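You operate a simulated robot arm through the tools that you are given. There is no shell and no other tool. Be economical: measure what you need, move in short steps, check, and stop when the job is done.

You run a simulated two-armed robot. Do the job below in one go: nothing can be reset, and whatever is moved stays where it is left.

JOB
Pour 200 mL from flask 56 into the marked beaker, tip the rest into the white bowl, cork the flask.
Fine: beaker first, and no dregs in it; lay the cork on the table meanwhile; the flask goes back; the other flasks stay full and corked.

The check looks at the end state, three seconds after you hand in, the way a careful person would. Anything else that was tipped, shoved, dropped, spilled or broken makes it a failure.

ROBOT AND FRAMES
Two 7-joint arms with two-finger parallel grippers on one trunk, on a base that drives. Base frame: it is fixed to the floor where the robot stands at the start and does not move with it; the origin is under the middle of the robot, x ahead of it, y to its left, z up. Lengths are in mm, angles in rad, forces in N, time in s.
The left shoulder is at the start at [70, 163, 1170], the right one opposite. With the tool pointing down near the work surface each hand reaches from about 360 to 880 mm from the robot's upright axis, wherever it stands, measured 20 degrees to its own side. Places, roughly: table [700, -300, 800]; bottle [-1250, -1500, 750]; cream jug [-1250, -1750, 750]; beaker [-1250, -2000, 750]; green beaker [-1000, -1750, 750]; clear jug [-1000, -2000, 750]; white jug [-1000, -1750, 750]; brown beaker [-1000, -2000, 750]. Payload 3.43 kg a hand.
The TCP of each hand is the grasp point between the finger pads, 34 mm short of the fingertips. In the tool frame z runs along the fingers and y along their closing line. The gripper opens to 128 mm. The fingers are 24 mm wide and 12 mm thick; the gripper's body (48 by 130 mm) begins 96 mm behind the TCP.
Orientation is that of the tool frame in the base frame, as a unit quaternion [x, y, z, w]. With the fingers straight down and closing along the base's y, the tool's x points along the base's -x, its y along +y and its z along -z.

CONTROLS
- The arms move only by the tool move_arm. It takes "left_steps", "right_steps" or both (then of equal length, played together; a hand with none holds still); each is a list that holds one entry, the list of rows, each a list of 7 numbers: the shift along the base's x, y, z in units of 500 mm (1.0 is 500 mm), then the turn, a rotation vector about the base's x, y, z in units of 60 degrees (1.0 is 60 degrees), then the gripper command, from -1 (fully open) to 1 (shut), values between in proportion. In form: [[[x, y, z, ax, ay, az, gripper], ...]]. A call has 1 to 10 rows; each row is the pose to reach, as a shift and turn from the pose commanded when the call began. A call with a number of a shift or a turn outside -1 to 1 is refused whole. A row lasts 0.2 s, in which the tool goes at most 50 mm and 0.15 rad; a call with a longer step from one row to the next is refused whole, and so is a gripper value outside its range. Where a pose cannot be reached the arm comes as near as it can. A force on the tool above 40 N (or 10 N above the force at the start of the call, whichever is more), or a blocked arm, ends the call early, and 0.2 s more pass. The fingers move at their own pace (about 153 mm/s each) and stop on an object; they squeeze with about 23 N. The grip force told is the motor's: it shows also when the fingers shut on nothing. Time passes only in rows, and 0.2 s behind the last, so rows that repeat a pose let the fingers close. It gives the time, the measured TCP pose, the force on the tool (base axes), the opening and the grip force at its end, in the units of the frame above (readings bear some noise).
- Cameras (640 x 400 px; columns grow to the right, rows downward): "scene" is now at [130.2, 12, 1388]; the picture's right is [0.13, -0.99, 0.00], its down [-0.66, -0.09, -0.75] and it looks along [0.74, 0.10, -0.67] (base axes); focal length 214 px, centre (320, 200). "left" rides on the left gripper at [76, 11, -160] in its tool frame; the picture's right is [-0.15, 0.99, 0.00], its down [-0.88, -0.13, -0.46] and it looks along [-0.45, -0.07, 0.89] (tool axes); focal length 234 px, centre (320, 200). "right" rides on the right gripper at [76, -11, -160] in its tool frame; the picture's right is [0.15, 0.99, 0.00], its down [-0.88, 0.13, -0.46] and it looks along [-0.45, 0.07, 0.89] (tool axes); focal length 234 px, centre (320, 200). There is no depth. A picture from a camera that has moved, and an enlarged one, comes with that camera's place and axes in the base frame and with its lens.
- camera(camera): a new picture of that camera. The clock stands still meanwhile.
- raise_lower(by): slides the trunk up (or, below 0, down) by that many mm; the arms and the scene camera ride with it, the base frame stays. It gives what a move gives, with no picture.
- steer(legs): drives the robot by 1 to 6 legs, each [ahead, left, turn to the left] in mm, mm and rad, along the robot's own axes; the way and the turn of a leg run together, so that a leg with both is an arc; at most 1500 mm and 3.142 rad a leg. The arms and the cameras ride along, it lands a little off, and it stops where it bumps. It gives what a move gives.
- turn_head(pan, tilt): turns the head with the scene camera to pan (to the left, within 1.501 rad either way) and tilt (down, from -0.506 to 1.204), counted from straight ahead of the robot. It gives what a move gives.
- inspect(camera, box): a new picture of the part [left, top, right, bottom] of that camera's present view, enlarged. The clock stands still meanwhile.
- close_job(): hands the job in; it is judged then, once.

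Go step by step. Nothing tells you exact positions but the pictures and the camera data: compare them with the known pose of the tool, close in by small moves and look again before you grip or let go. The budget is 120 turns and 92 pictures, counting those below and the enlarged ones. Unless the task says otherwise, let go and move clear before handing in, and close with one line.

The tools are called after "Call:" as name(argument=value, ...) on one line, values as JSON. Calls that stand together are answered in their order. move_arm: Moves the arms, as the interface text tells. Its arguments: {"type":"object","properties":{"left_steps":{"type":"array","items":{"type":"array","items":{"type":"array","items":{"type":"number"}}}},"right_steps":{"type":"array","items":{"type":"array","items":{"type":"array","items":{"type":"number"}}}}},"required":[]} The other tools are called the same way: raise_lower (by) slides the trunk up or down; steer (legs) drives the base; turn_head (pan, tilt) turns the head that bears the scene camera; camera (camera) takes a picture; inspect (camera, box) takes an enlarged picture of a part of a camera's view; close_job () hands the job in.

At the start:

```text
time: 0.0
left_eef_pos: [485.5, 341.9, 1248.2]
left_tool_rot: [0.0, 1.0, 0.001, 0.001]
left_wrist_force: [-0.9, 0.3, -1.0]
left_opening: 128.0
left_finger_force: 0.0
right_eef_pos: [596.0, -203.9, 1179.3]
right_tool_rot: [0.0, 1.0, 0.0, 0.0]
right_wrist_force: [0.1, -0.6, 0.4]
right_opening: 128.0
right_finger_force: 0.2
trunk travel left (down, up): [-650.0, 290.0]
robot x, y, heading: [2.1, -1.5, 0.0]
head pan, tilt: [0.133, 0.73]
```

scene: 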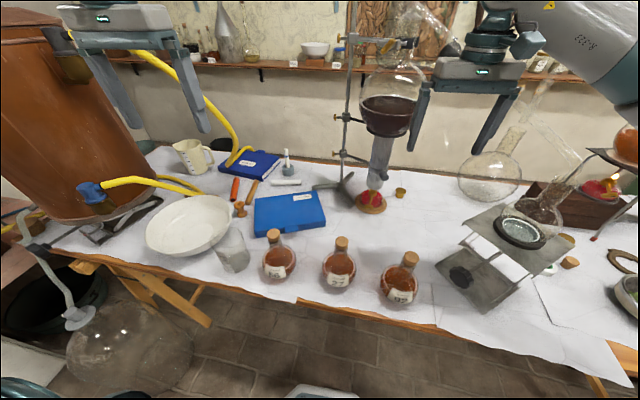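
right: 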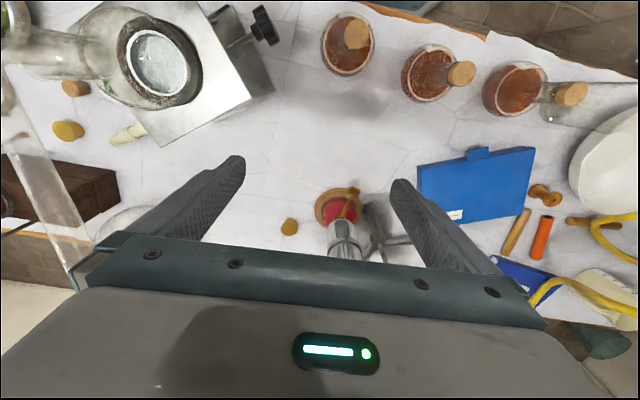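
left: 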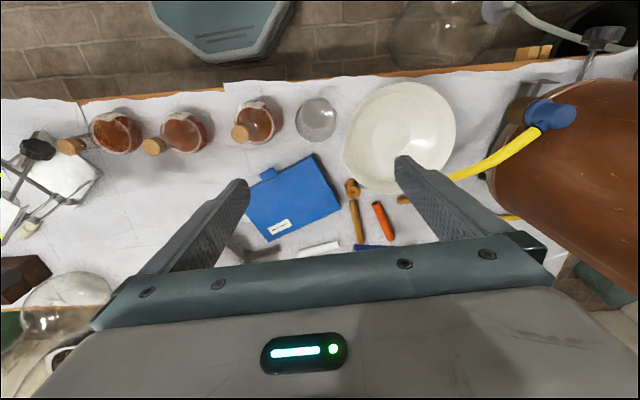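

I see three corked flasks near the table's front edge, with a beaker beside the white bowl. I'll enlarge the labels and the beaker's marking.

Call:
inspect(camera="scene", box=[240, 210, 440, 335])

Call:
inspect(camera="scene", box=[140, 180, 300, 280])

```text
3.20 times, centred on (340, 272) of scene
camera zoom: at [130.2, 12.0, 1388.0], right [0.13, -0.99, 0.0], down [-0.66, -0.09, -0.75], along [0.74, 0.1, -0.67], focal length 686 px, centre (256, -32)
```

zoom: 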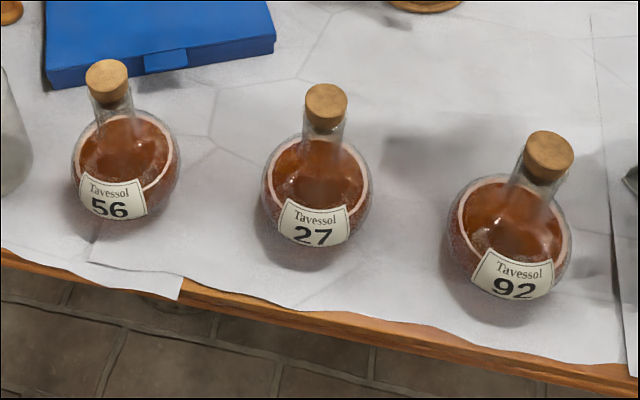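

```text
4.00 times, centred on (220, 230) of scene
camera zoom: at [130.2, 12.0, 1388.0], right [0.13, -0.99, 0.0], down [-0.66, -0.09, -0.75], along [0.74, 0.1, -0.67], focal length 858 px, centre (720, 80)
```

zoom: 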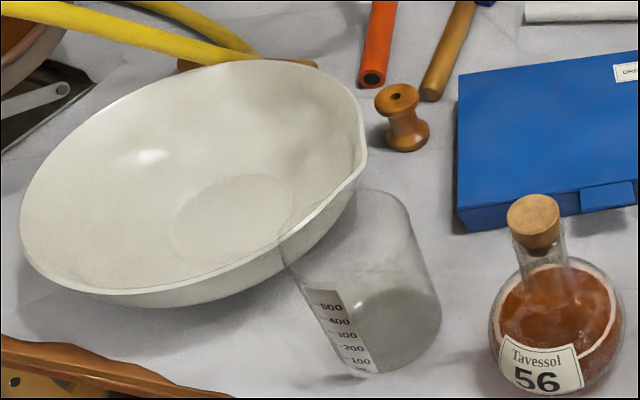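

Flask 56 is at about (475, 184), the graduated beaker about (485, 330) and the bowl about (537, 497). I'll zoom with the wrist camera to pin these down.

Call:
inspect(camera="left", box=[210, 70, 370, 170])

Call:
inspect(camera="scene", box=[248, 222, 312, 286])

```text
4.00 times, centred on (290, 120) of left
camera zoom: at [409.3, 353.5, 1406.2], right [0.15, 0.99, 0.0], down [0.88, -0.13, 0.46], along [0.45, -0.07, -0.89], focal length 937 px, centre (440, 520)
```

zoom: 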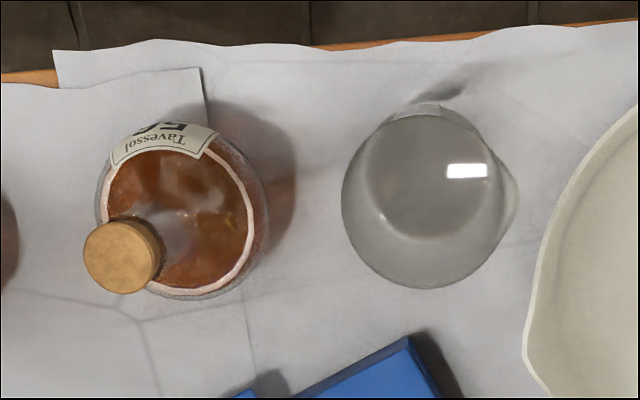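

```text
6.25 times, centred on (280, 254) of scene
camera zoom: at [130.2, 12.0, 1388.0], right [0.13, -0.99, 0.0], down [-0.66, -0.09, -0.75], along [0.74, 0.1, -0.67], focal length 1340 px, centre (570, -138)
```

zoom: 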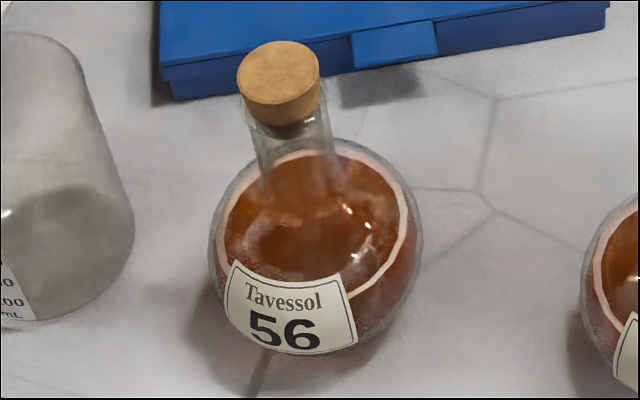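

Flask 56's centre is about (476, 183, 808), its cork top about z=929, and the beaker about (484, 332) with its rim near 888. I'll pitch the left hand to near horizontal above the flask and see whether that can be reached.

Call:
move_arm(left_steps=[[[-0.01, -0.04, -0.025, 0, -0.125, 0, -1], [-0.02, -0.08, -0.05, 0, -0.25, 0, -1], [-0.03, -0.12, -0.075, 0, -0.375, 0, -1], [-0.04, -0.16, -0.1, 0, -0.5, 0, -1], [-0.05, -0.2, -0.125, 0, -0.625, 0, -1], [-0.06, -0.24, -0.15, 0, -0.75, 0, -1], [-0.07, -0.28, -0.175, 0, -0.875, 0, -1], [-0.08, -0.319, -0.2, 0, -1.0, 0, -1], [-0.08, -0.319, -0.2, 0, -1.0, 0, -1]]])

```text
time: 2.0
left_eef_pos: [531.4, 156.8, 1207.6]
left_tool_rot: [-0.001, 0.865, 0.0, 0.501]
left_wrist_force: [-0.2, -0.1, 0.1]
left_opening: 128.2
left_finger_force: 0.1
left hand out of reach, approached as far as the arm can: row 6, 7, 8, 9
right_eef_pos: [595.5, -202.4, 1179.4]
right_tool_rot: [0.001, 1.0, -0.001, 0.0]
right_wrist_force: [-0.1, 1.3, -0.4]
right_opening: 128.1
right_finger_force: 0.1
trunk travel left (down, up): [-650.0, 290.0]
robot x, y, heading: [2.1, -2.5, 0.001]
head pan, tilt: [0.133, 0.73]
```

Too close for a horizontal tool, so I'll back the robot up by 200 mm.

Call:
steer(legs=[[-200, 0, 0]])

Call:
camera(camera="scene")

```text
time: 3.6
left_eef_pos: [337.3, 155.1, 1205.9]
left_tool_rot: [0.0, 0.866, 0.0, 0.499]
left_wrist_force: [-0.1, -0.3, -0.4]
left_opening: 128.0
left_finger_force: 0.0
right_eef_pos: [398.8, -203.0, 1179.8]
right_tool_rot: [0.001, 1.0, 0.0, 0.001]
right_wrist_force: [0.4, -0.2, 0.0]
right_opening: 127.8
right_finger_force: 0.0
trunk travel left (down, up): [-650.0, 290.0]
robot x, y, heading: [-192.8, 1.3, -0.0]
head pan, tilt: [0.133, 0.73]
```

```text
84 pictures are left
camera scene: at [-66.6, 11.7, 1387.9], right [0.13, -0.99, 0.0], down [-0.66, -0.09, -0.74], along [0.74, 0.1, -0.67], focal length 214 px, centre (320, 200)
```

scene: 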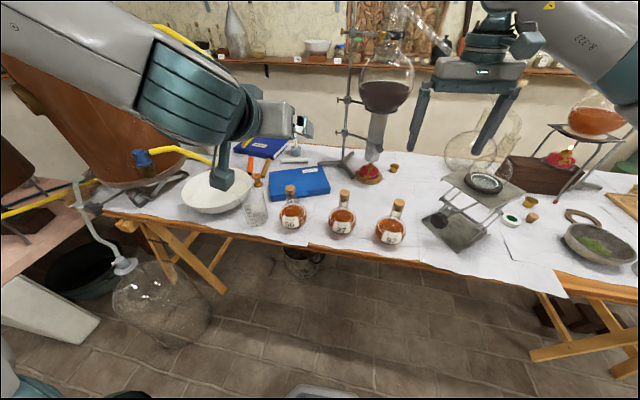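

Call:
move_arm(left_steps=[[[0.05, 0.01, -0.06, 0, 0, 0, -1], [0.1, 0.02, -0.12, 0, 0, 0, -1], [0.15, 0.03, -0.18, 0, 0, 0, -1], [0.2, 0.04, -0.24, 0, 0, 0, -1], [0.25, 0.05, -0.3, 0, 0, 0, -1], [0.277, 0.055, -0.33, 0, 0, 0, -1], [0.277, 0.055, -0.33, 0, 0, 0, -1]]])

Call:
camera(camera="left")

Call:
camera(camera="scene")

```text
time: 5.2
left_eef_pos: [475.7, 184.5, 1041.5]
left_tool_rot: [0.0, 0.866, 0.0, 0.5]
left_wrist_force: [-0.2, -0.8, -0.5]
left_opening: 128.1
left_finger_force: 0.0
right_eef_pos: [399.0, -203.3, 1178.8]
right_tool_rot: [0.002, 1.0, 0.0, 0.0]
right_wrist_force: [0.1, -0.1, 0.6]
right_opening: 128.1
right_finger_force: 0.0
trunk travel left (down, up): [-650.0, 290.0]
robot x, y, heading: [-196.9, -3.2, 0.001]
head pan, tilt: [0.133, 0.73]
```

```text
83 pictures are left
camera left: at [299.3, 195.6, 1054.7], right [0.07, 0.99, 0.13], down [0.05, -0.13, 0.99], along [1.0, -0.07, -0.06], focal length 234 px, centre (320, 200)
```

left: 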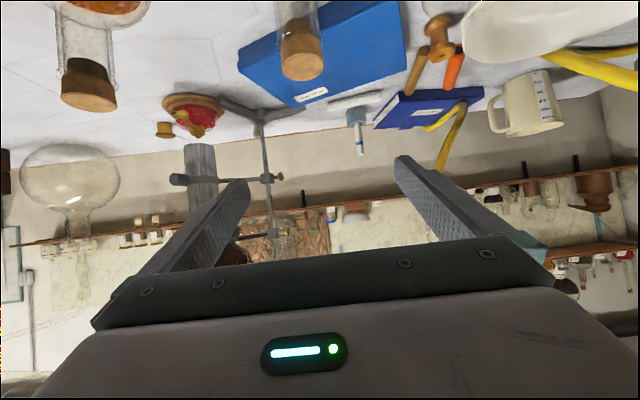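

```text
82 pictures are left
camera scene: at [-67.4, 11.7, 1388.0], right [0.13, -0.99, 0.0], down [-0.66, -0.09, -0.75], along [0.74, 0.1, -0.67], focal length 214 px, centre (320, 200)
```

scene: 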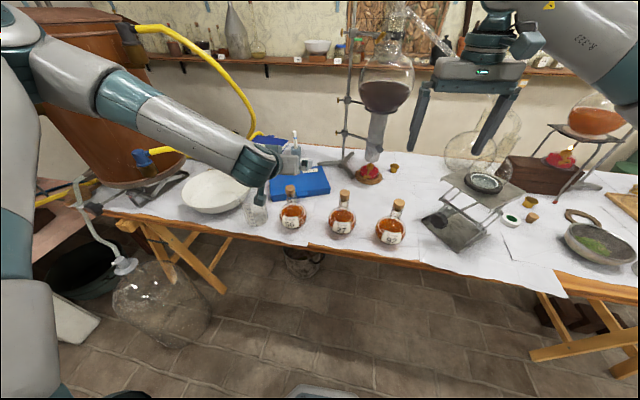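

The cork lies in line with the hand (y≈182). I'll descend around the flask body with the fingers open.

Call:
move_arm(left_steps=[[[0, -0.004, -0.08, 0, 0, 0, -1], [0, -0.004, -0.16, 0, 0, 0, -1], [0, -0.004, -0.24, 0, 0, 0, -1], [0, -0.004, -0.3, 0, 0, 0, -1], [0, -0.004, -0.3, 0, 0, 0, -1]]])

Call:
camera(camera="left")

Call:
inspect(camera="scene", box=[220, 150, 380, 250])

```text
time: 6.4
left_eef_pos: [467.8, 220.3, 936.5]
left_tool_rot: [-0.001, 0.867, 0.0, 0.499]
left_wrist_force: [0.0, 0.6, -0.2]
left_opening: 128.0
left_finger_force: 0.2
left hand out of reach, approached as far as the arm can: row 2, 3, 4, 5
right_eef_pos: [397.9, -203.6, 1179.2]
right_tool_rot: [0.001, 1.0, 0.0, 0.0]
right_wrist_force: [-0.6, -0.2, 0.2]
right_opening: 128.1
right_finger_force: 0.1
trunk travel left (down, up): [-650.0, 290.0]
robot x, y, heading: [-195.6, 0.1, -0.003]
head pan, tilt: [0.133, 0.73]
```

```text
81 pictures are left
camera left: at [290.9, 231.9, 949.9], right [0.08, 0.99, 0.13], down [0.05, -0.13, 0.99], along [1.0, -0.07, -0.06], focal length 234 px, centre (320, 200)
```

left: 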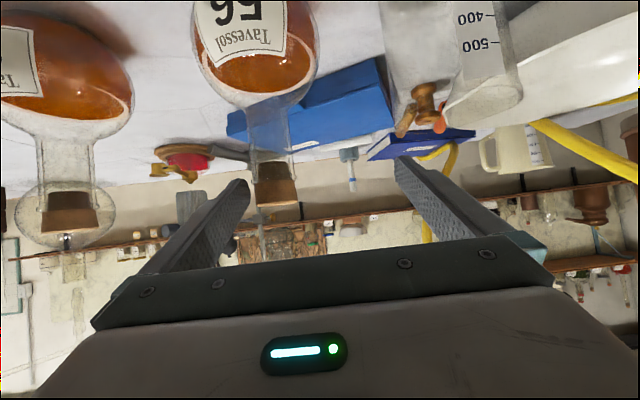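

```text
4.00 times, centred on (300, 200) of scene
camera zoom: at [-67.5, 11.6, 1388.0], right [0.13, -0.99, 0.0], down [-0.66, -0.09, -0.75], along [0.74, 0.1, -0.67], focal length 858 px, centre (400, 200)
```

zoom: 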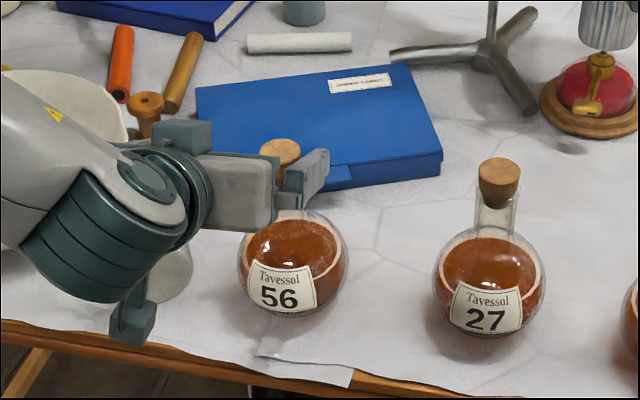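

The arm can't reach down that low with this pitch, since the shoulder is too high. I'll lift both hands, lower the trunk 250 mm and try again.

Call:
move_arm(left_steps=[[[0, -0.02, 0.08, 0, 0, 0, -1], [0, -0.04, 0.16, 0, 0, 0, -1], [0.0, -0.05, 0.24, 0, 0, 0, -1], [0.016, -0.07, 0.32, 0, 0, 0, -1], [0.016, -0.076, 0.4, 0, 0, 0, -1], [0.016, -0.076, 0.48, 0, 0, 0, -1], [0.016, -0.076, 0.56, 0, 0, 0, -1], [0.016, -0.076, 0.6, 0, 0, 0, -1]]], right_steps=[[[0, 0, 0.04, 0, 0, 0, -1], [0, 0, 0.08, 0, 0, 0, -1], [0, 0, 0.12, 0, 0, 0, -1], [0, 0, 0.16, 0, 0, 0, -1], [0, 0, 0.2, 0, 0, 0, -1], [0, 0, 0.24, 0, 0, 0, -1], [0, 0, 0.28, 0, 0, 0, -1], [0, 0, 0.28, 0, 0, 0, -1]]])

```text
time: 8.2
left_eef_pos: [475.1, 184.1, 1233.2]
left_tool_rot: [0.001, 0.866, 0.0, 0.5]
left_wrist_force: [0.0, 0.0, -0.2]
left_opening: 128.0
left_finger_force: 0.0
right_eef_pos: [397.9, -206.9, 1318.0]
right_tool_rot: [0.002, 1.0, 0.0, 0.0]
right_wrist_force: [0.2, -0.3, -0.6]
right_opening: 128.0
right_finger_force: 0.1
trunk travel left (down, up): [-650.0, 290.0]
robot x, y, heading: [-199.9, -2.0, -0.001]
head pan, tilt: [0.133, 0.73]
```

Call:
raise_lower(by=-250)

Call:
camera(camera="scene")

```text
time: 10.8
left_eef_pos: [475.1, 184.2, 982.4]
left_tool_rot: [0.0, 0.867, 0.0, 0.499]
left_wrist_force: [-0.2, -0.6, -0.3]
left_opening: 128.0
left_finger_force: 0.1
right_eef_pos: [397.7, -206.2, 1068.0]
right_tool_rot: [0.001, 1.0, 0.0, 0.0]
right_wrist_force: [-0.1, -0.9, 0.5]
right_opening: 128.0
right_finger_force: 0.0
trunk travel left (down, up): [-400.0, 540.0]
robot x, y, heading: [-196.1, -1.8, 0.001]
head pan, tilt: [0.133, 0.73]
```

```text
79 pictures are left
camera scene: at [-67.2, 11.8, 1138.0], right [0.13, -0.99, 0.0], down [-0.66, -0.09, -0.75], along [0.74, 0.1, -0.67], focal length 214 px, centre (320, 200)
```

scene: 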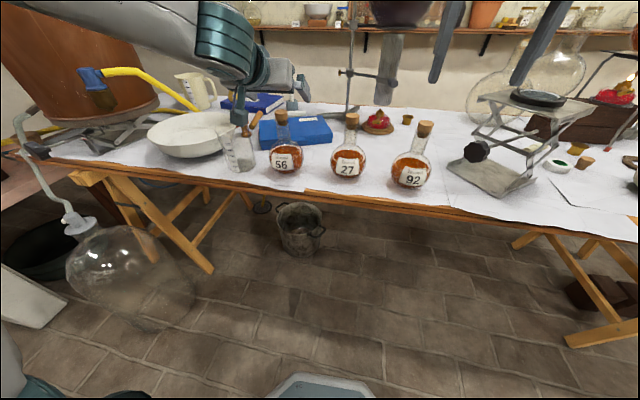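

Call:
move_arm(left_steps=[[[0.001, -0.004, -0.08, 0, 0, 0, -1], [0.001, -0.004, -0.15, 0, 0, 0, -1], [0.001, -0.004, -0.2, 0, 0, 0, -1], [0.001, -0.004, -0.2, 0, 0, 0, -1]]])

Call:
turn_head(pan=0.25, tilt=0.5)

Call:
camera(camera="left")

Call:
camera(camera="scene")

```text
time: 11.8
left_eef_pos: [475.4, 180.5, 881.3]
left_tool_rot: [-0.001, 0.866, 0.0, 0.5]
left_wrist_force: [-0.5, 0.7, 0.2]
left_opening: 128.0
left_finger_force: 0.1
right_eef_pos: [396.7, -206.9, 1068.4]
right_tool_rot: [0.0, 1.0, -0.001, 0.0]
right_wrist_force: [-0.6, -0.5, -0.3]
right_opening: 128.1
right_finger_force: 0.0
trunk travel left (down, up): [-400.0, 540.0]
robot x, y, heading: [-199.2, -2.1, -0.001]
head pan, tilt: [0.133, 0.73]
```

```text
time: 12.5
left_eef_pos: [476.4, 179.5, 882.3]
left_tool_rot: [0.0, 0.866, 0.0, 0.5]
left_wrist_force: [-0.6, -0.5, -0.7]
left_opening: 127.8
left_finger_force: 0.0
right_eef_pos: [397.2, -207.0, 1068.2]
right_tool_rot: [0.001, 1.0, 0.0, 0.0]
right_wrist_force: [0.0, -0.7, 0.1]
right_opening: 127.9
right_finger_force: 0.0
trunk travel left (down, up): [-400.0, 540.0]
robot x, y, heading: [-196.6, 0.1, -0.004]
head pan, tilt: [0.25, 0.499]
```

```text
78 pictures are left
camera left: at [298.8, 191.5, 895.1], right [0.07, 0.99, 0.13], down [0.05, -0.13, 0.99], along [1.0, -0.07, -0.06], focal length 234 px, centre (320, 200)
```

left: 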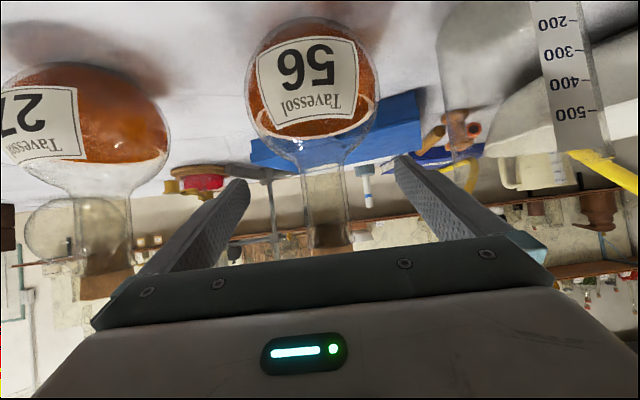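

```text
77 pictures are left
camera scene: at [-61.9, 23.2, 1158.1], right [0.24, -0.97, 0.0], down [-0.47, -0.12, -0.88], along [0.85, 0.21, -0.48], focal length 214 px, centre (320, 200)
```

scene: 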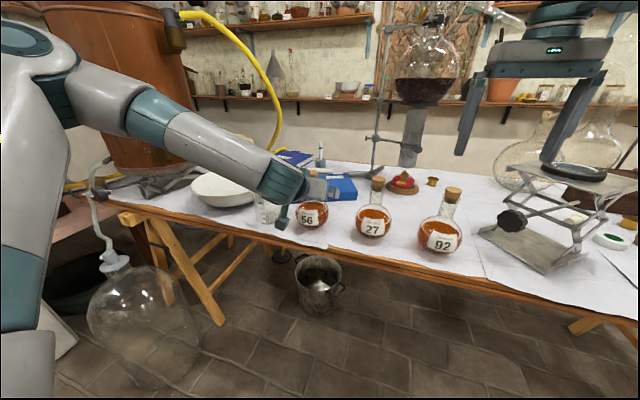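

Call:
move_arm(left_steps=[[[0.001, 0.007, -0.06, 0, 0, 0, -1], [0.001, 0.007, -0.11, 0, 0, 0, -1], [0.001, 0.007, -0.15, 0, 0, 0, -1], [0.001, 0.007, -0.15, 0, 0, 0, -1]]])

Call:
camera(camera="left")

Call:
inspect(camera="scene", box=[220, 150, 380, 250])

```text
time: 13.5
left_eef_pos: [476.3, 182.2, 809.4]
left_tool_rot: [0.0, 0.866, -0.001, 0.5]
left_wrist_force: [-0.1, 0.0, -0.1]
left_opening: 128.3
left_finger_force: 0.3
right_eef_pos: [397.1, -205.7, 1067.1]
right_tool_rot: [0.001, 1.0, 0.0, -0.001]
right_wrist_force: [-0.2, 0.5, 0.7]
right_opening: 128.1
right_finger_force: 0.0
trunk travel left (down, up): [-400.0, 540.0]
robot x, y, heading: [-197.3, -1.1, -0.005]
head pan, tilt: [0.25, 0.499]
```

```text
76 pictures are left
camera left: at [299.1, 194.9, 822.5], right [0.07, 0.99, 0.13], down [0.05, -0.13, 0.99], along [1.0, -0.07, -0.06], focal length 234 px, centre (320, 200)
```

left: 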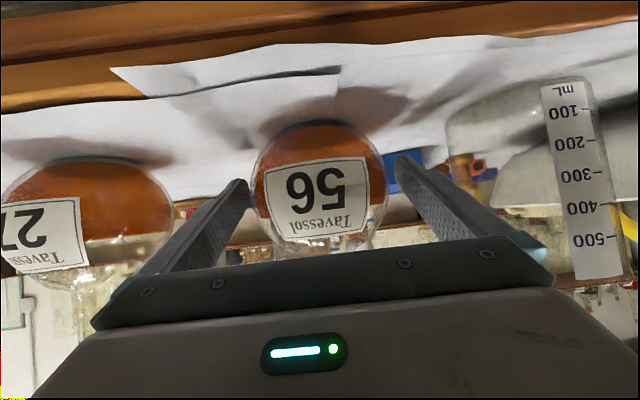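

```text
4.00 times, centred on (300, 200) of scene
camera zoom: at [-62.2, 23.1, 1158.3], right [0.24, -0.97, 0.0], down [-0.46, -0.12, -0.88], along [0.85, 0.21, -0.48], focal length 858 px, centre (400, 200)
```

zoom: 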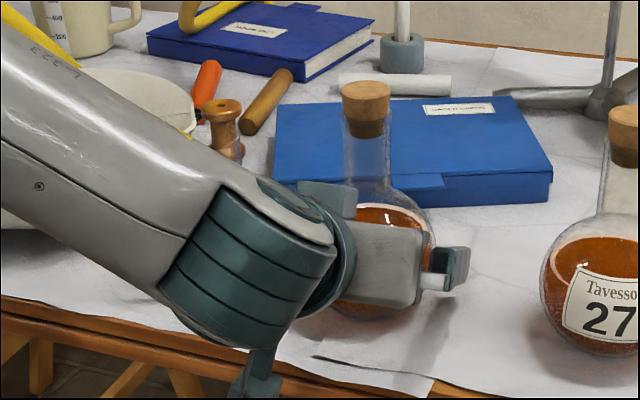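

The flask sits centred between the fingers, with its equator near z≈801. I'll lower slightly and close.

Call:
move_arm(left_steps=[[[0, 0.003, -0.014, 0, 0, 0, -1], [0, 0.003, -0.014, 0, 0, 0, -0.5], [0, 0.003, -0.014, 0, 0, 0, 1], [0, 0.003, -0.014, 0, 0, 0, 1], [0, 0.003, -0.014, 0, 0, 0, 1]]])

```text
time: 14.7
left_eef_pos: [476.7, 185.7, 801.7]
left_tool_rot: [0.0, 0.866, 0.0, 0.499]
left_wrist_force: [0.6, -0.8, -0.5]
left_opening: 104.2
left_finger_force: 22.6
right_eef_pos: [397.8, -205.8, 1067.6]
right_tool_rot: [0.0, 1.0, -0.001, 0.0]
right_wrist_force: [0.4, -1.1, 0.1]
right_opening: 128.0
right_finger_force: 0.0
trunk travel left (down, up): [-400.0, 540.0]
robot x, y, heading: [-196.5, 3.7, -0.004]
head pan, tilt: [0.25, 0.499]
```

The flask is held (104 mm wide). Next the right hand goes above the cork.

Call:
move_arm(right_steps=[[[0.018, 0.086, 0.0, 0, 0, 0, -1], [0.036, 0.172, 0.0, 0, 0, 0, -1], [0.054, 0.258, 0.0, 0, 0, 0, -1], [0.072, 0.344, 0.0, 0, 0, 0, -1], [0.09, 0.43, 0.0, 0, 0, 0, -1], [0.108, 0.516, 0.0, 0, 0, 0, -1], [0.126, 0.602, 0.0, 0, 0, 0, -0.5], [0.144, 0.688, 0.0, 0, 0, 0, -0.2], [0.162, 0.778, 0.0, 0, 0, 0, 0], [0.162, 0.778, 0.0, 0, 0, 0, 0]]])

Call:
camera(camera="right")

Call:
camera(camera="scene")

```text
time: 16.9
left_eef_pos: [475.1, 185.7, 802.1]
left_tool_rot: [0.0, 0.867, 0.0, 0.499]
left_wrist_force: [-0.2, 0.8, -0.2]
left_opening: 104.3
left_finger_force: 23.2
right_eef_pos: [441.2, 118.8, 1052.4]
right_tool_rot: [0.0, 1.0, -0.001, 0.0]
right_wrist_force: [0.1, -0.1, -0.1]
right_opening: 64.1
right_finger_force: 0.0
right hand out of reach, approached as far as the arm can: row 7, 8, 9, 10
trunk travel left (down, up): [-400.0, 540.0]
robot x, y, heading: [-197.3, -1.2, -0.004]
head pan, tilt: [0.25, 0.499]
```

```text
74 pictures are left
camera right: at [364.6, 109.2, 1212.0], right [-0.14, 0.99, 0.0], down [0.88, 0.13, 0.46], along [0.45, 0.07, -0.89], focal length 234 px, centre (320, 200)
```

right: 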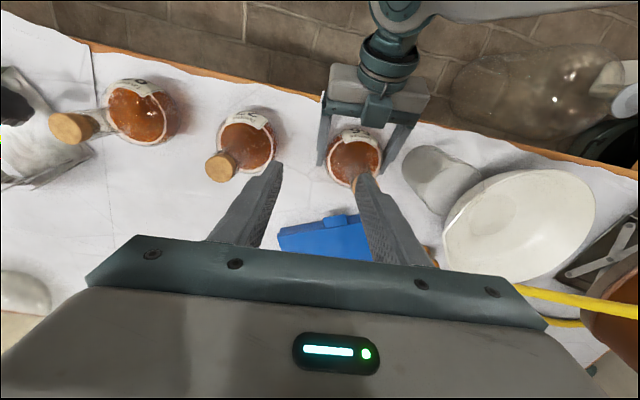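

```text
73 pictures are left
camera scene: at [-61.7, 23.2, 1158.2], right [0.24, -0.97, 0.0], down [-0.46, -0.12, -0.88], along [0.85, 0.22, -0.48], focal length 214 px, centre (320, 200)
```

scene: 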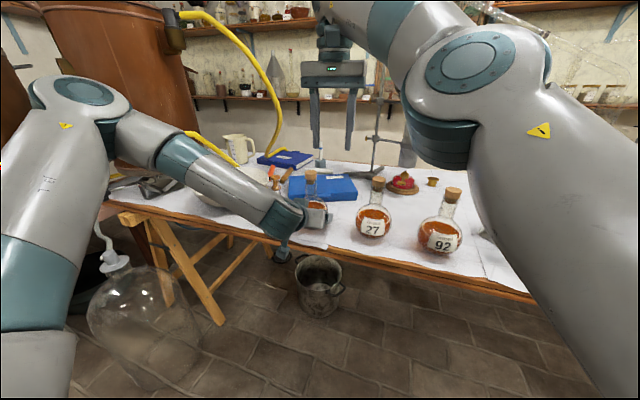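

The right hand can't reach straight down there, so I'll lean the tool (yaw 30°, tilt 20°), which brings the wrist closer.

Call:
move_arm(right_steps=[[[0.0, 0.0, 0.0, 0.0145, -0.054, 0.0825, 0], [0.0, 0.0, 0.0, 0.029, -0.109, 0.165, 0], [0.01, 0.02, 0.0, 0.0435, -0.163, 0.2475, 0], [0.03, 0.05, -0.01, 0.058, -0.217, 0.33, 0], [0.05, 0.09, -0.03, 0.0725, -0.272, 0.4125, 0], [0.062, 0.121, -0.044, 0.087, -0.326, 0.495, 0], [0.062, 0.121, -0.044, 0.087, -0.326, 0.495, 0]]])

Call:
camera(camera="right")

Call:
inspect(camera="scene", box=[220, 90, 412, 210])

```text
time: 18.5
left_eef_pos: [476.3, 186.5, 801.1]
left_tool_rot: [0.0, 0.867, -0.001, 0.499]
left_wrist_force: [0.4, 1.2, -0.3]
left_opening: 104.3
left_finger_force: 22.3
right_eef_pos: [466.2, 182.0, 1034.4]
right_tool_rot: [-0.254, 0.951, 0.045, 0.168]
right_wrist_force: [0.2, 0.2, -0.4]
right_opening: 64.0
right_finger_force: 0.1
trunk travel left (down, up): [-400.0, 540.0]
robot x, y, heading: [-195.3, 4.5, -0.002]
head pan, tilt: [0.25, 0.499]
```

```text
72 pictures are left
camera right: at [362.7, 110.6, 1158.0], right [-0.61, 0.79, -0.05], down [0.52, 0.45, 0.73], along [0.6, 0.42, -0.68], focal length 234 px, centre (320, 200)
```

right: 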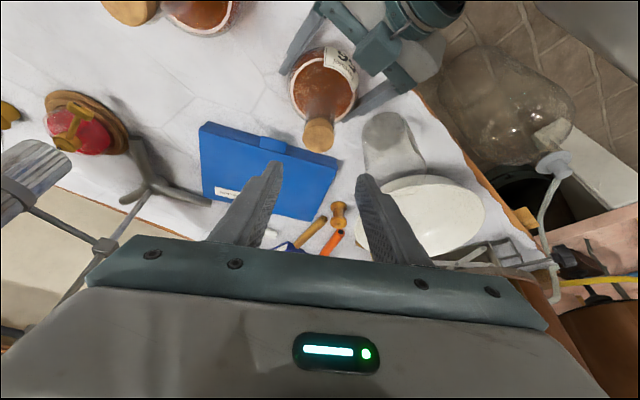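

```text
3.33 times, centred on (316, 150) of scene
camera zoom: at [-61.6, 23.5, 1158.1], right [0.24, -0.97, 0.0], down [-0.46, -0.12, -0.88], along [0.85, 0.21, -0.48], focal length 715 px, centre (333, 367)
```

zoom: 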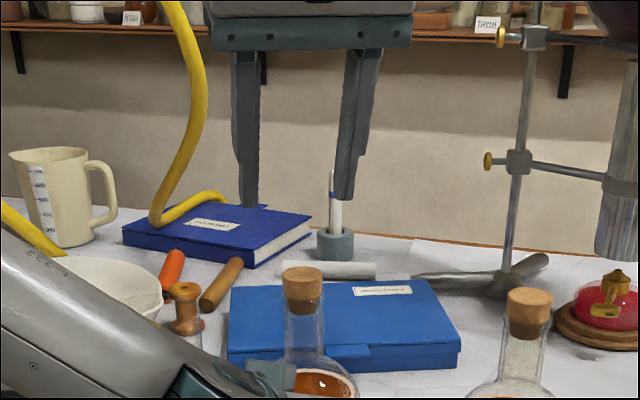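

Call:
move_arm(right_steps=[[[0.004, 0.003, -0.04, 0, 0, 0, 0], [0.004, 0.003, -0.08, 0, 0, 0, 0], [0.004, 0.003, -0.08, 0, 0, 0, 0], [0.004, 0.003, -0.08, 0, 0, 0, 0]]])

Call:
camera(camera="right")

Call:
inspect(camera="scene", box=[220, 90, 412, 210])

```text
time: 19.5
left_eef_pos: [475.1, 185.3, 801.3]
left_tool_rot: [0.0, 0.866, 0.0, 0.499]
left_wrist_force: [0.8, 0.4, -1.0]
left_opening: 104.4
left_finger_force: 22.7
right_eef_pos: [468.7, 183.9, 994.6]
right_tool_rot: [-0.253, 0.952, 0.044, 0.168]
right_wrist_force: [-0.3, -0.2, -0.2]
right_opening: 63.9
right_finger_force: 0.0
trunk travel left (down, up): [-400.0, 540.0]
robot x, y, heading: [-196.4, -0.8, -0.001]
head pan, tilt: [0.25, 0.499]
```

```text
70 pictures are left
camera right: at [364.8, 112.2, 1118.4], right [-0.61, 0.79, -0.05], down [0.52, 0.45, 0.73], along [0.6, 0.42, -0.68], focal length 234 px, centre (320, 200)
```

right: 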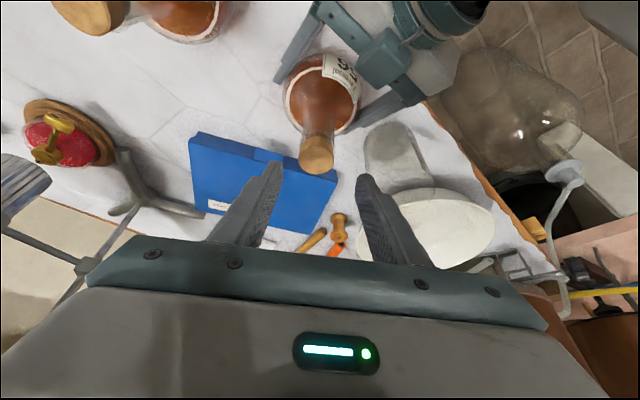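

```text
3.33 times, centred on (316, 150) of scene
camera zoom: at [-61.5, 23.4, 1158.1], right [0.24, -0.97, 0.0], down [-0.46, -0.12, -0.88], along [0.85, 0.21, -0.48], focal length 715 px, centre (333, 367)
```

zoom: 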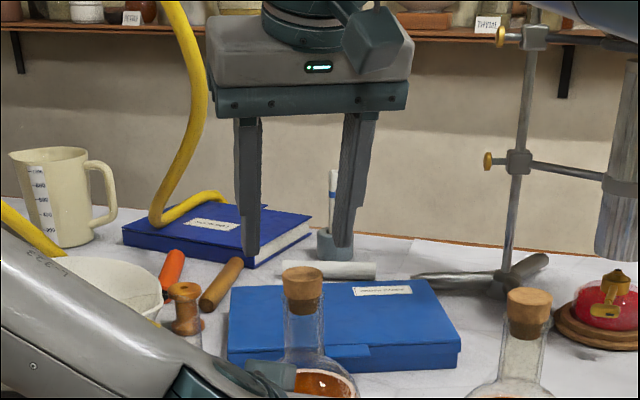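

Call:
move_arm(right_steps=[[[0.008, -0.005, -0.04, 0, 0, 0, 0], [0.008, -0.005, -0.08, 0, 0, 0, 0], [0.008, -0.005, -0.094, 0, 0, 0, 0], [0.008, -0.005, -0.094, 0, 0, 0, 0]]])

Call:
inspect(camera="right", box=[220, 100, 420, 225])

Call:
inspect(camera="scene", box=[250, 130, 346, 190])

```text
time: 20.5
left_eef_pos: [475.6, 185.4, 802.5]
left_tool_rot: [0.0, 0.866, 0.0, 0.499]
left_wrist_force: [0.1, 0.4, -0.1]
left_opening: 104.3
left_finger_force: 23.1
right_eef_pos: [473.0, 179.6, 946.2]
right_tool_rot: [-0.253, 0.951, 0.045, 0.169]
right_wrist_force: [-0.2, -0.2, 0.7]
right_opening: 64.0
right_finger_force: 0.1
trunk travel left (down, up): [-400.0, 540.0]
robot x, y, heading: [-197.5, -0.3, 0.001]
head pan, tilt: [0.25, 0.499]
```

```text
3.20 times, centred on (320, 162) of right
camera zoom: at [368.8, 108.4, 1069.8], right [-0.61, 0.79, -0.05], down [0.52, 0.45, 0.73], along [0.6, 0.42, -0.68], focal length 749 px, centre (320, 320)
```

zoom: 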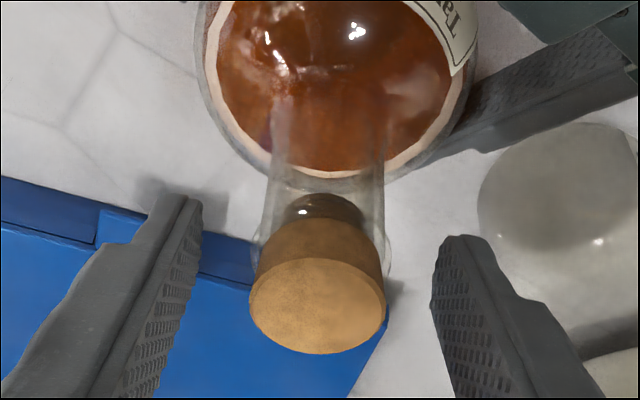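

```text
6.67 times, centred on (298, 160) of scene
camera zoom: at [-61.6, 23.4, 1158.1], right [0.24, -0.97, 0.0], down [-0.46, -0.12, -0.88], along [0.85, 0.21, -0.48], focal length 1430 px, centre (467, 467)
```

zoom: 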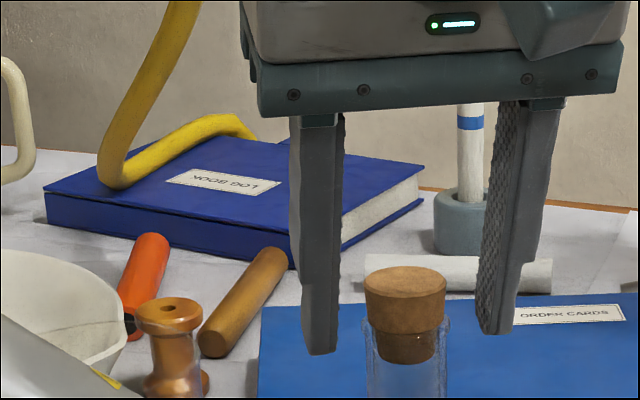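

The cork is centred, but the fingertips reach slightly below the flared lip. I'll raise 9 mm and close on the cork alone.

Call:
move_arm(right_steps=[[[0.004, 0.003, 0.018, 0, 0, 0, 0], [0.004, 0.003, 0.018, 0, 0, 0, 0.3], [0.004, 0.003, 0.018, 0, 0, 0, 1], [0.004, 0.003, 0.018, 0, 0, 0, 1], [0.004, 0.003, 0.018, 0, 0, 0, 1]]])

Call:
inspect(camera="right", box=[220, 100, 420, 225])

Call:
inspect(camera="scene", box=[250, 130, 346, 190])

```text
time: 21.7
left_eef_pos: [475.9, 185.2, 802.3]
left_tool_rot: [0.001, 0.866, -0.001, 0.5]
left_wrist_force: [-1.9, 0.7, 0.3]
left_opening: 104.1
left_finger_force: 22.2
right_eef_pos: [474.8, 181.3, 955.2]
right_tool_rot: [-0.253, 0.952, 0.045, 0.168]
right_wrist_force: [1.4, -1.7, -1.4]
right_opening: 34.2
right_finger_force: 22.9
trunk travel left (down, up): [-400.0, 540.0]
robot x, y, heading: [-198.9, 0.9, -0.002]
head pan, tilt: [0.25, 0.499]
```

```text
3.20 times, centred on (320, 162) of right
camera zoom: at [370.9, 110.3, 1079.2], right [-0.61, 0.79, -0.05], down [0.52, 0.45, 0.73], along [0.6, 0.42, -0.68], focal length 749 px, centre (320, 320)
```

zoom: 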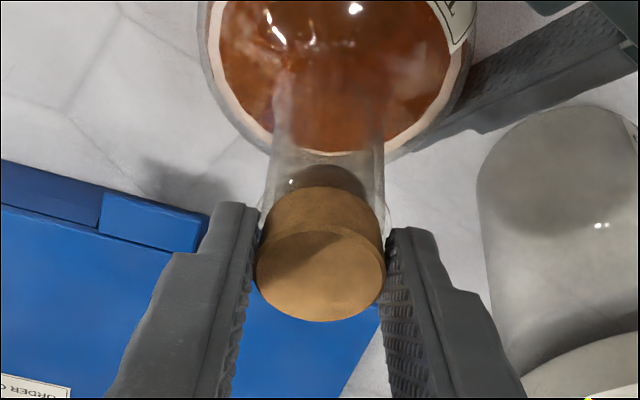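

```text
6.67 times, centred on (298, 160) of scene
camera zoom: at [-61.6, 23.4, 1158.1], right [0.24, -0.97, 0.0], down [-0.46, -0.12, -0.88], along [0.85, 0.21, -0.48], focal length 1430 px, centre (467, 467)
```

zoom: 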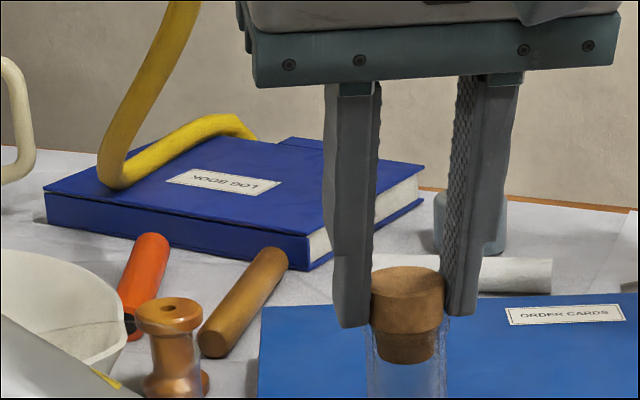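

The cork is gripped at 34 mm. I'll pull it straight up slowly while the left hand holds the flask.

Call:
move_arm(right_steps=[[[0, 0, 0.01, 0, 0, 0, 1], [0, 0, 0.02, 0, 0, 0, 1], [0, 0, 0.03, 0, 0, 0, 1], [0, 0, 0.045, 0, 0, 0, 1], [0, 0, 0.06, 0, 0, 0, 1], [0, 0, 0.08, 0, 0, 0, 1], [0, 0, 0.1, 0, 0, 0, 1], [0, 0, 0.12, 0, 0, 0, 1], [0, 0, 0.12, 0, 0, 0, 1]]])

Call:
inspect(camera="scene", box=[230, 110, 358, 190])

```text
time: 23.7
left_eef_pos: [474.7, 185.5, 802.8]
left_tool_rot: [0.001, 0.867, -0.001, 0.499]
left_wrist_force: [0.4, -0.2, 0.5]
left_opening: 104.4
left_finger_force: 22.5
right_eef_pos: [473.7, 184.2, 1015.8]
right_tool_rot: [-0.255, 0.951, 0.045, 0.167]
right_wrist_force: [0.2, -0.5, 0.2]
right_opening: 29.5
right_finger_force: 22.6
trunk travel left (down, up): [-400.0, 540.0]
robot x, y, heading: [-198.5, 0.3, 0.003]
head pan, tilt: [0.25, 0.499]
```

```text
5.00 times, centred on (294, 150) of scene
camera zoom: at [-61.5, 23.4, 1158.1], right [0.24, -0.97, 0.0], down [-0.46, -0.12, -0.88], along [0.85, 0.21, -0.48], focal length 1072 px, centre (450, 450)
```

zoom: 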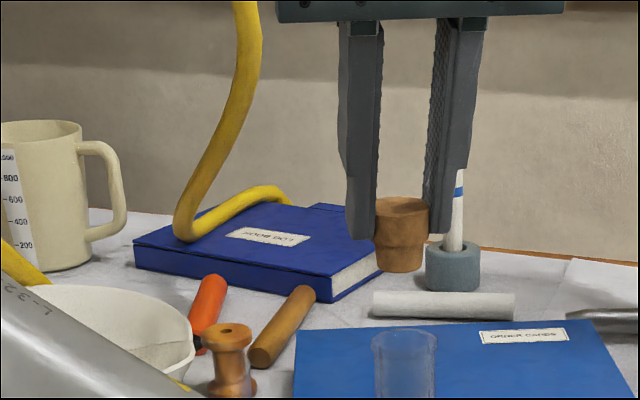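

The cork is out. I'll carry it to the free cloth behind flasks 27 and 92, at about (580, −75).

Call:
move_arm(right_steps=[[[0.01, -0.02, 0.06, 0, 0, 0, 1], [0.04, -0.1, 0.07, 0, 0, 0, 1], [0.07, -0.18, 0.07, 0, 0, 0, 1], [0.1, -0.26, 0.07, 0, 0, 0, 1], [0.13, -0.34, 0.07, 0, 0, 0, 1], [0.16, -0.42, 0.07, 0, 0, 0, 1], [0.19, -0.48, 0.05, 0, 0, 0, 1], [0.2, -0.524, 0.0, 0, 0, 0, 1], [0.2, -0.524, -0.08, 0, 0, 0, 1], [0.2, -0.524, -0.15, 0, 0, 0, 1]]])

Call:
camera(camera="right")

Call:
camera(camera="scene")

```text
time: 25.9
left_eef_pos: [476.1, 185.7, 802.1]
left_tool_rot: [0.0, 0.866, 0.0, 0.5]
left_wrist_force: [1.3, -0.9, -0.3]
left_opening: 104.2
left_finger_force: 23.2
right_eef_pos: [576.8, -82.1, 938.5]
right_tool_rot: [-0.254, 0.952, 0.046, 0.167]
right_wrist_force: [0.5, -0.1, -0.4]
right_opening: 29.6
right_finger_force: 23.1
trunk travel left (down, up): [-400.0, 540.0]
robot x, y, heading: [-194.5, 0.4, -0.004]
head pan, tilt: [0.25, 0.499]
```

```text
63 pictures are left
camera right: at [472.5, -153.5, 1063.1], right [-0.61, 0.79, -0.05], down [0.52, 0.45, 0.73], along [0.6, 0.42, -0.68], focal length 234 px, centre (320, 200)
```

right: 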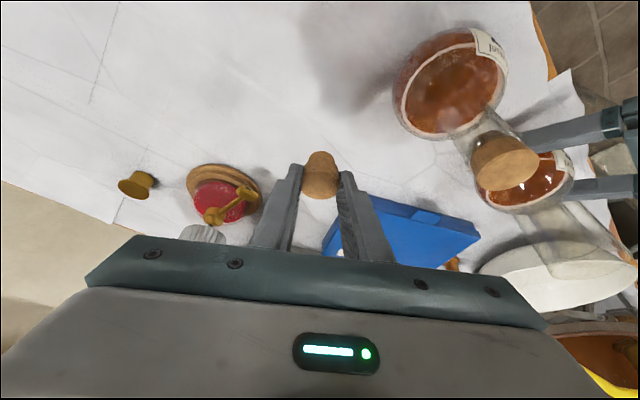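

```text
62 pictures are left
camera scene: at [-61.1, 23.0, 1158.2], right [0.24, -0.97, 0.0], down [-0.47, -0.12, -0.88], along [0.85, 0.21, -0.48], focal length 214 px, centre (320, 200)
```

scene: 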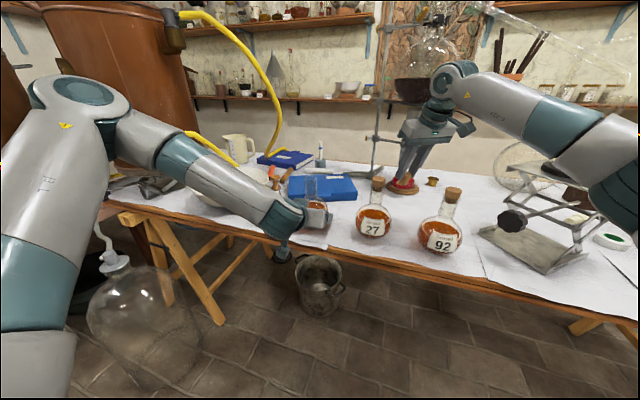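

Call:
move_arm(right_steps=[[[0, 0, -0.06, 0, 0, 0, 1], [0, 0, -0.12, 0, 0, 0, 1], [0, 0, -0.17, 0, 0, 0, 1], [0, 0, -0.21, 0, 0, 0, 1], [0, 0, -0.225, 0, 0, 0, 1], [0, 0, -0.225, 0, 0, 0, 1]]])

Call:
inspect(camera="right", box=[240, 110, 400, 210])

Call:
inspect(camera="scene", box=[340, 120, 468, 200])

```text
time: 27.3
left_eef_pos: [477.0, 184.7, 801.6]
left_tool_rot: [0.001, 0.866, -0.002, 0.499]
left_wrist_force: [0.3, -0.4, 0.5]
left_opening: 104.1
left_finger_force: 22.6
right_eef_pos: [573.0, -79.7, 826.6]
right_tool_rot: [-0.255, 0.951, 0.045, 0.168]
right_wrist_force: [0.6, 0.1, -0.5]
right_opening: 29.7
right_finger_force: 22.8
trunk travel left (down, up): [-400.0, 540.0]
robot x, y, heading: [-196.9, 3.5, -0.003]
head pan, tilt: [0.25, 0.499]
```

```text
4.00 times, centred on (320, 160) of right
camera zoom: at [468.7, -150.9, 950.3], right [-0.61, 0.79, -0.05], down [0.52, 0.45, 0.73], along [0.6, 0.42, -0.68], focal length 937 px, centre (320, 360)
```

zoom: 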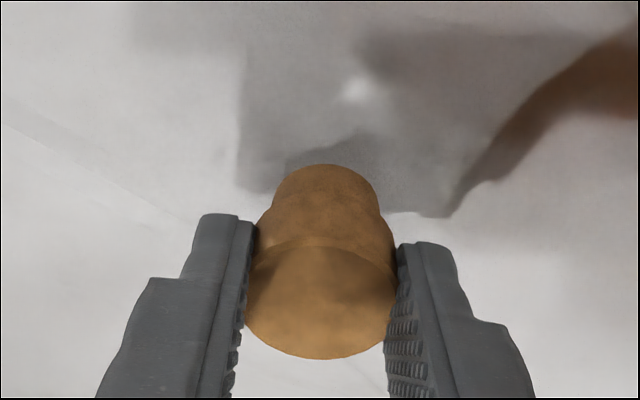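

```text
5.00 times, centred on (404, 160) of scene
camera zoom: at [-61.5, 23.3, 1158.1], right [0.24, -0.97, 0.0], down [-0.46, -0.12, -0.88], along [0.85, 0.21, -0.48], focal length 1072 px, centre (-100, 400)
```

zoom: 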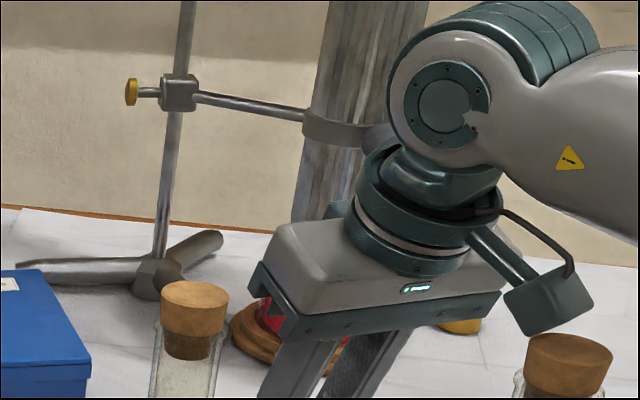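

Call:
move_arm(right_steps=[[[0, 0, -0.006, 0, 0, 0, 1], [0, 0, -0.012, 0, 0, 0, 1], [0, 0, -0.018, 0, 0, 0, 1], [0, 0, -0.018, 0, 0, 0, 1]]])

Call:
inspect(camera="right", box=[240, 110, 400, 210])

```text
time: 28.3
left_eef_pos: [475.7, 185.6, 801.8]
left_tool_rot: [0.0, 0.866, 0.0, 0.499]
left_wrist_force: [-0.2, 0.1, 0.5]
left_opening: 104.0
left_finger_force: 22.8
right_eef_pos: [573.8, -79.1, 819.1]
right_tool_rot: [-0.254, 0.952, 0.045, 0.168]
right_wrist_force: [0.9, 2.4, 6.6]
right_opening: 29.6
right_finger_force: 23.0
trunk travel left (down, up): [-400.0, 540.0]
robot x, y, heading: [-196.4, -0.2, 0.003]
head pan, tilt: [0.25, 0.499]
```

```text
4.00 times, centred on (320, 160) of right
camera zoom: at [469.1, -150.4, 943.2], right [-0.61, 0.79, -0.05], down [0.52, 0.45, 0.73], along [0.6, 0.42, -0.68], focal length 937 px, centre (320, 360)
```

zoom: 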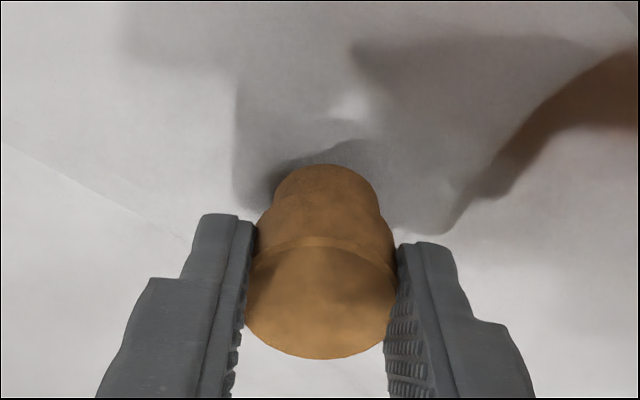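

Contact with the table shows at 6.6 N. I'll ease the fingers open.

Call:
move_arm(right_steps=[[[0, 0, 0, 0, 0, 0, 0.5], [0, 0, 0, 0, 0, 0, 0.4], [0, 0, 0, 0, 0, 0, 0.3], [0, 0, 0, 0, 0, 0, 0.1], [0, 0, 0, 0, 0, 0, 0.0]]])

Call:
inspect(camera="right", box=[200, 70, 440, 220])

```text
time: 29.5
left_eef_pos: [475.0, 185.9, 801.6]
left_tool_rot: [0.001, 0.867, -0.001, 0.499]
left_wrist_force: [-0.1, -0.1, 0.8]
left_opening: 104.3
left_finger_force: 22.9
right_eef_pos: [573.6, -79.2, 818.9]
right_tool_rot: [-0.255, 0.951, 0.045, 0.168]
right_wrist_force: [1.2, 2.9, 7.6]
right_opening: 64.1
right_finger_force: 0.1
trunk travel left (down, up): [-400.0, 540.0]
robot x, y, heading: [-196.6, -0.3, -0.002]
head pan, tilt: [0.25, 0.499]
```

```text
2.67 times, centred on (320, 145) of right
camera zoom: at [469.1, -150.6, 942.9], right [-0.61, 0.79, -0.05], down [0.52, 0.45, 0.73], along [0.6, 0.42, -0.68], focal length 624 px, centre (320, 347)
```

zoom: 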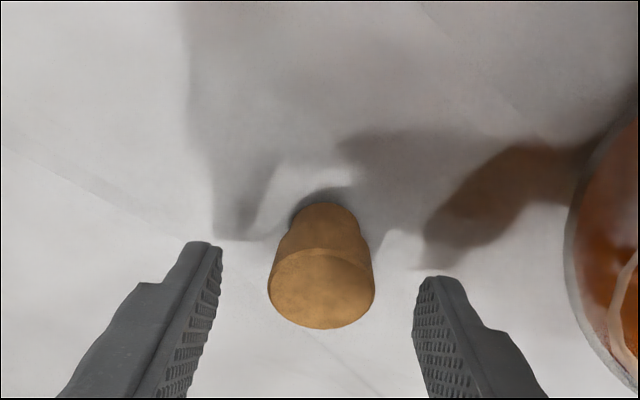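

The cork stands on the cloth, but the remaining 7.6 N suggests the right camera housing is resting on flask 92's cork. I'll lift straight up and check.

Call:
move_arm(right_steps=[[[0, 0, 0.02, 0, 0, 0, 0], [0, 0, 0.06, 0, 0, 0, 0], [0, 0, 0.14, 0, 0, 0, 0], [0, 0, 0.22, 0, 0, 0, 0], [0, 0, 0.3, 0, 0, 0, 0], [0, 0, 0.3, 0, 0, 0, 0]]])

Call:
camera(camera="scene")

Call:
camera(camera="right")

```text
time: 30.9
left_eef_pos: [476.2, 184.4, 803.1]
left_tool_rot: [0.001, 0.867, 0.0, 0.499]
left_wrist_force: [1.1, -0.9, 0.4]
left_opening: 104.1
left_finger_force: 23.1
right_eef_pos: [573.7, -78.6, 969.1]
right_tool_rot: [-0.255, 0.951, 0.045, 0.166]
right_wrist_force: [0.0, -0.6, -0.4]
right_opening: 64.0
right_finger_force: 0.1
trunk travel left (down, up): [-400.0, 540.0]
robot x, y, heading: [-198.2, -0.3, -0.001]
head pan, tilt: [0.25, 0.499]
```

```text
57 pictures are left
camera scene: at [-61.4, 23.2, 1158.1], right [0.24, -0.97, 0.0], down [-0.46, -0.12, -0.88], along [0.85, 0.21, -0.48], focal length 214 px, centre (320, 200)
```

scene: 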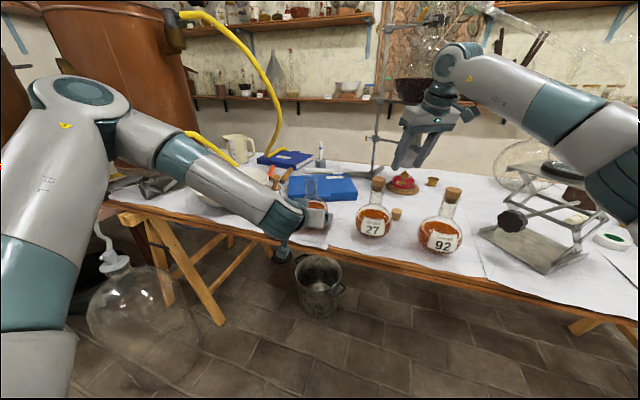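

```text
56 pictures are left
camera right: at [470.2, -150.9, 1093.2], right [-0.61, 0.79, -0.05], down [0.52, 0.45, 0.73], along [0.6, 0.42, -0.68], focal length 234 px, centre (320, 200)
```

right: 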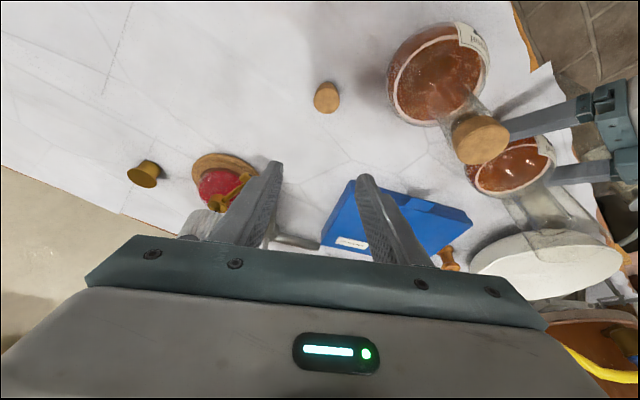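

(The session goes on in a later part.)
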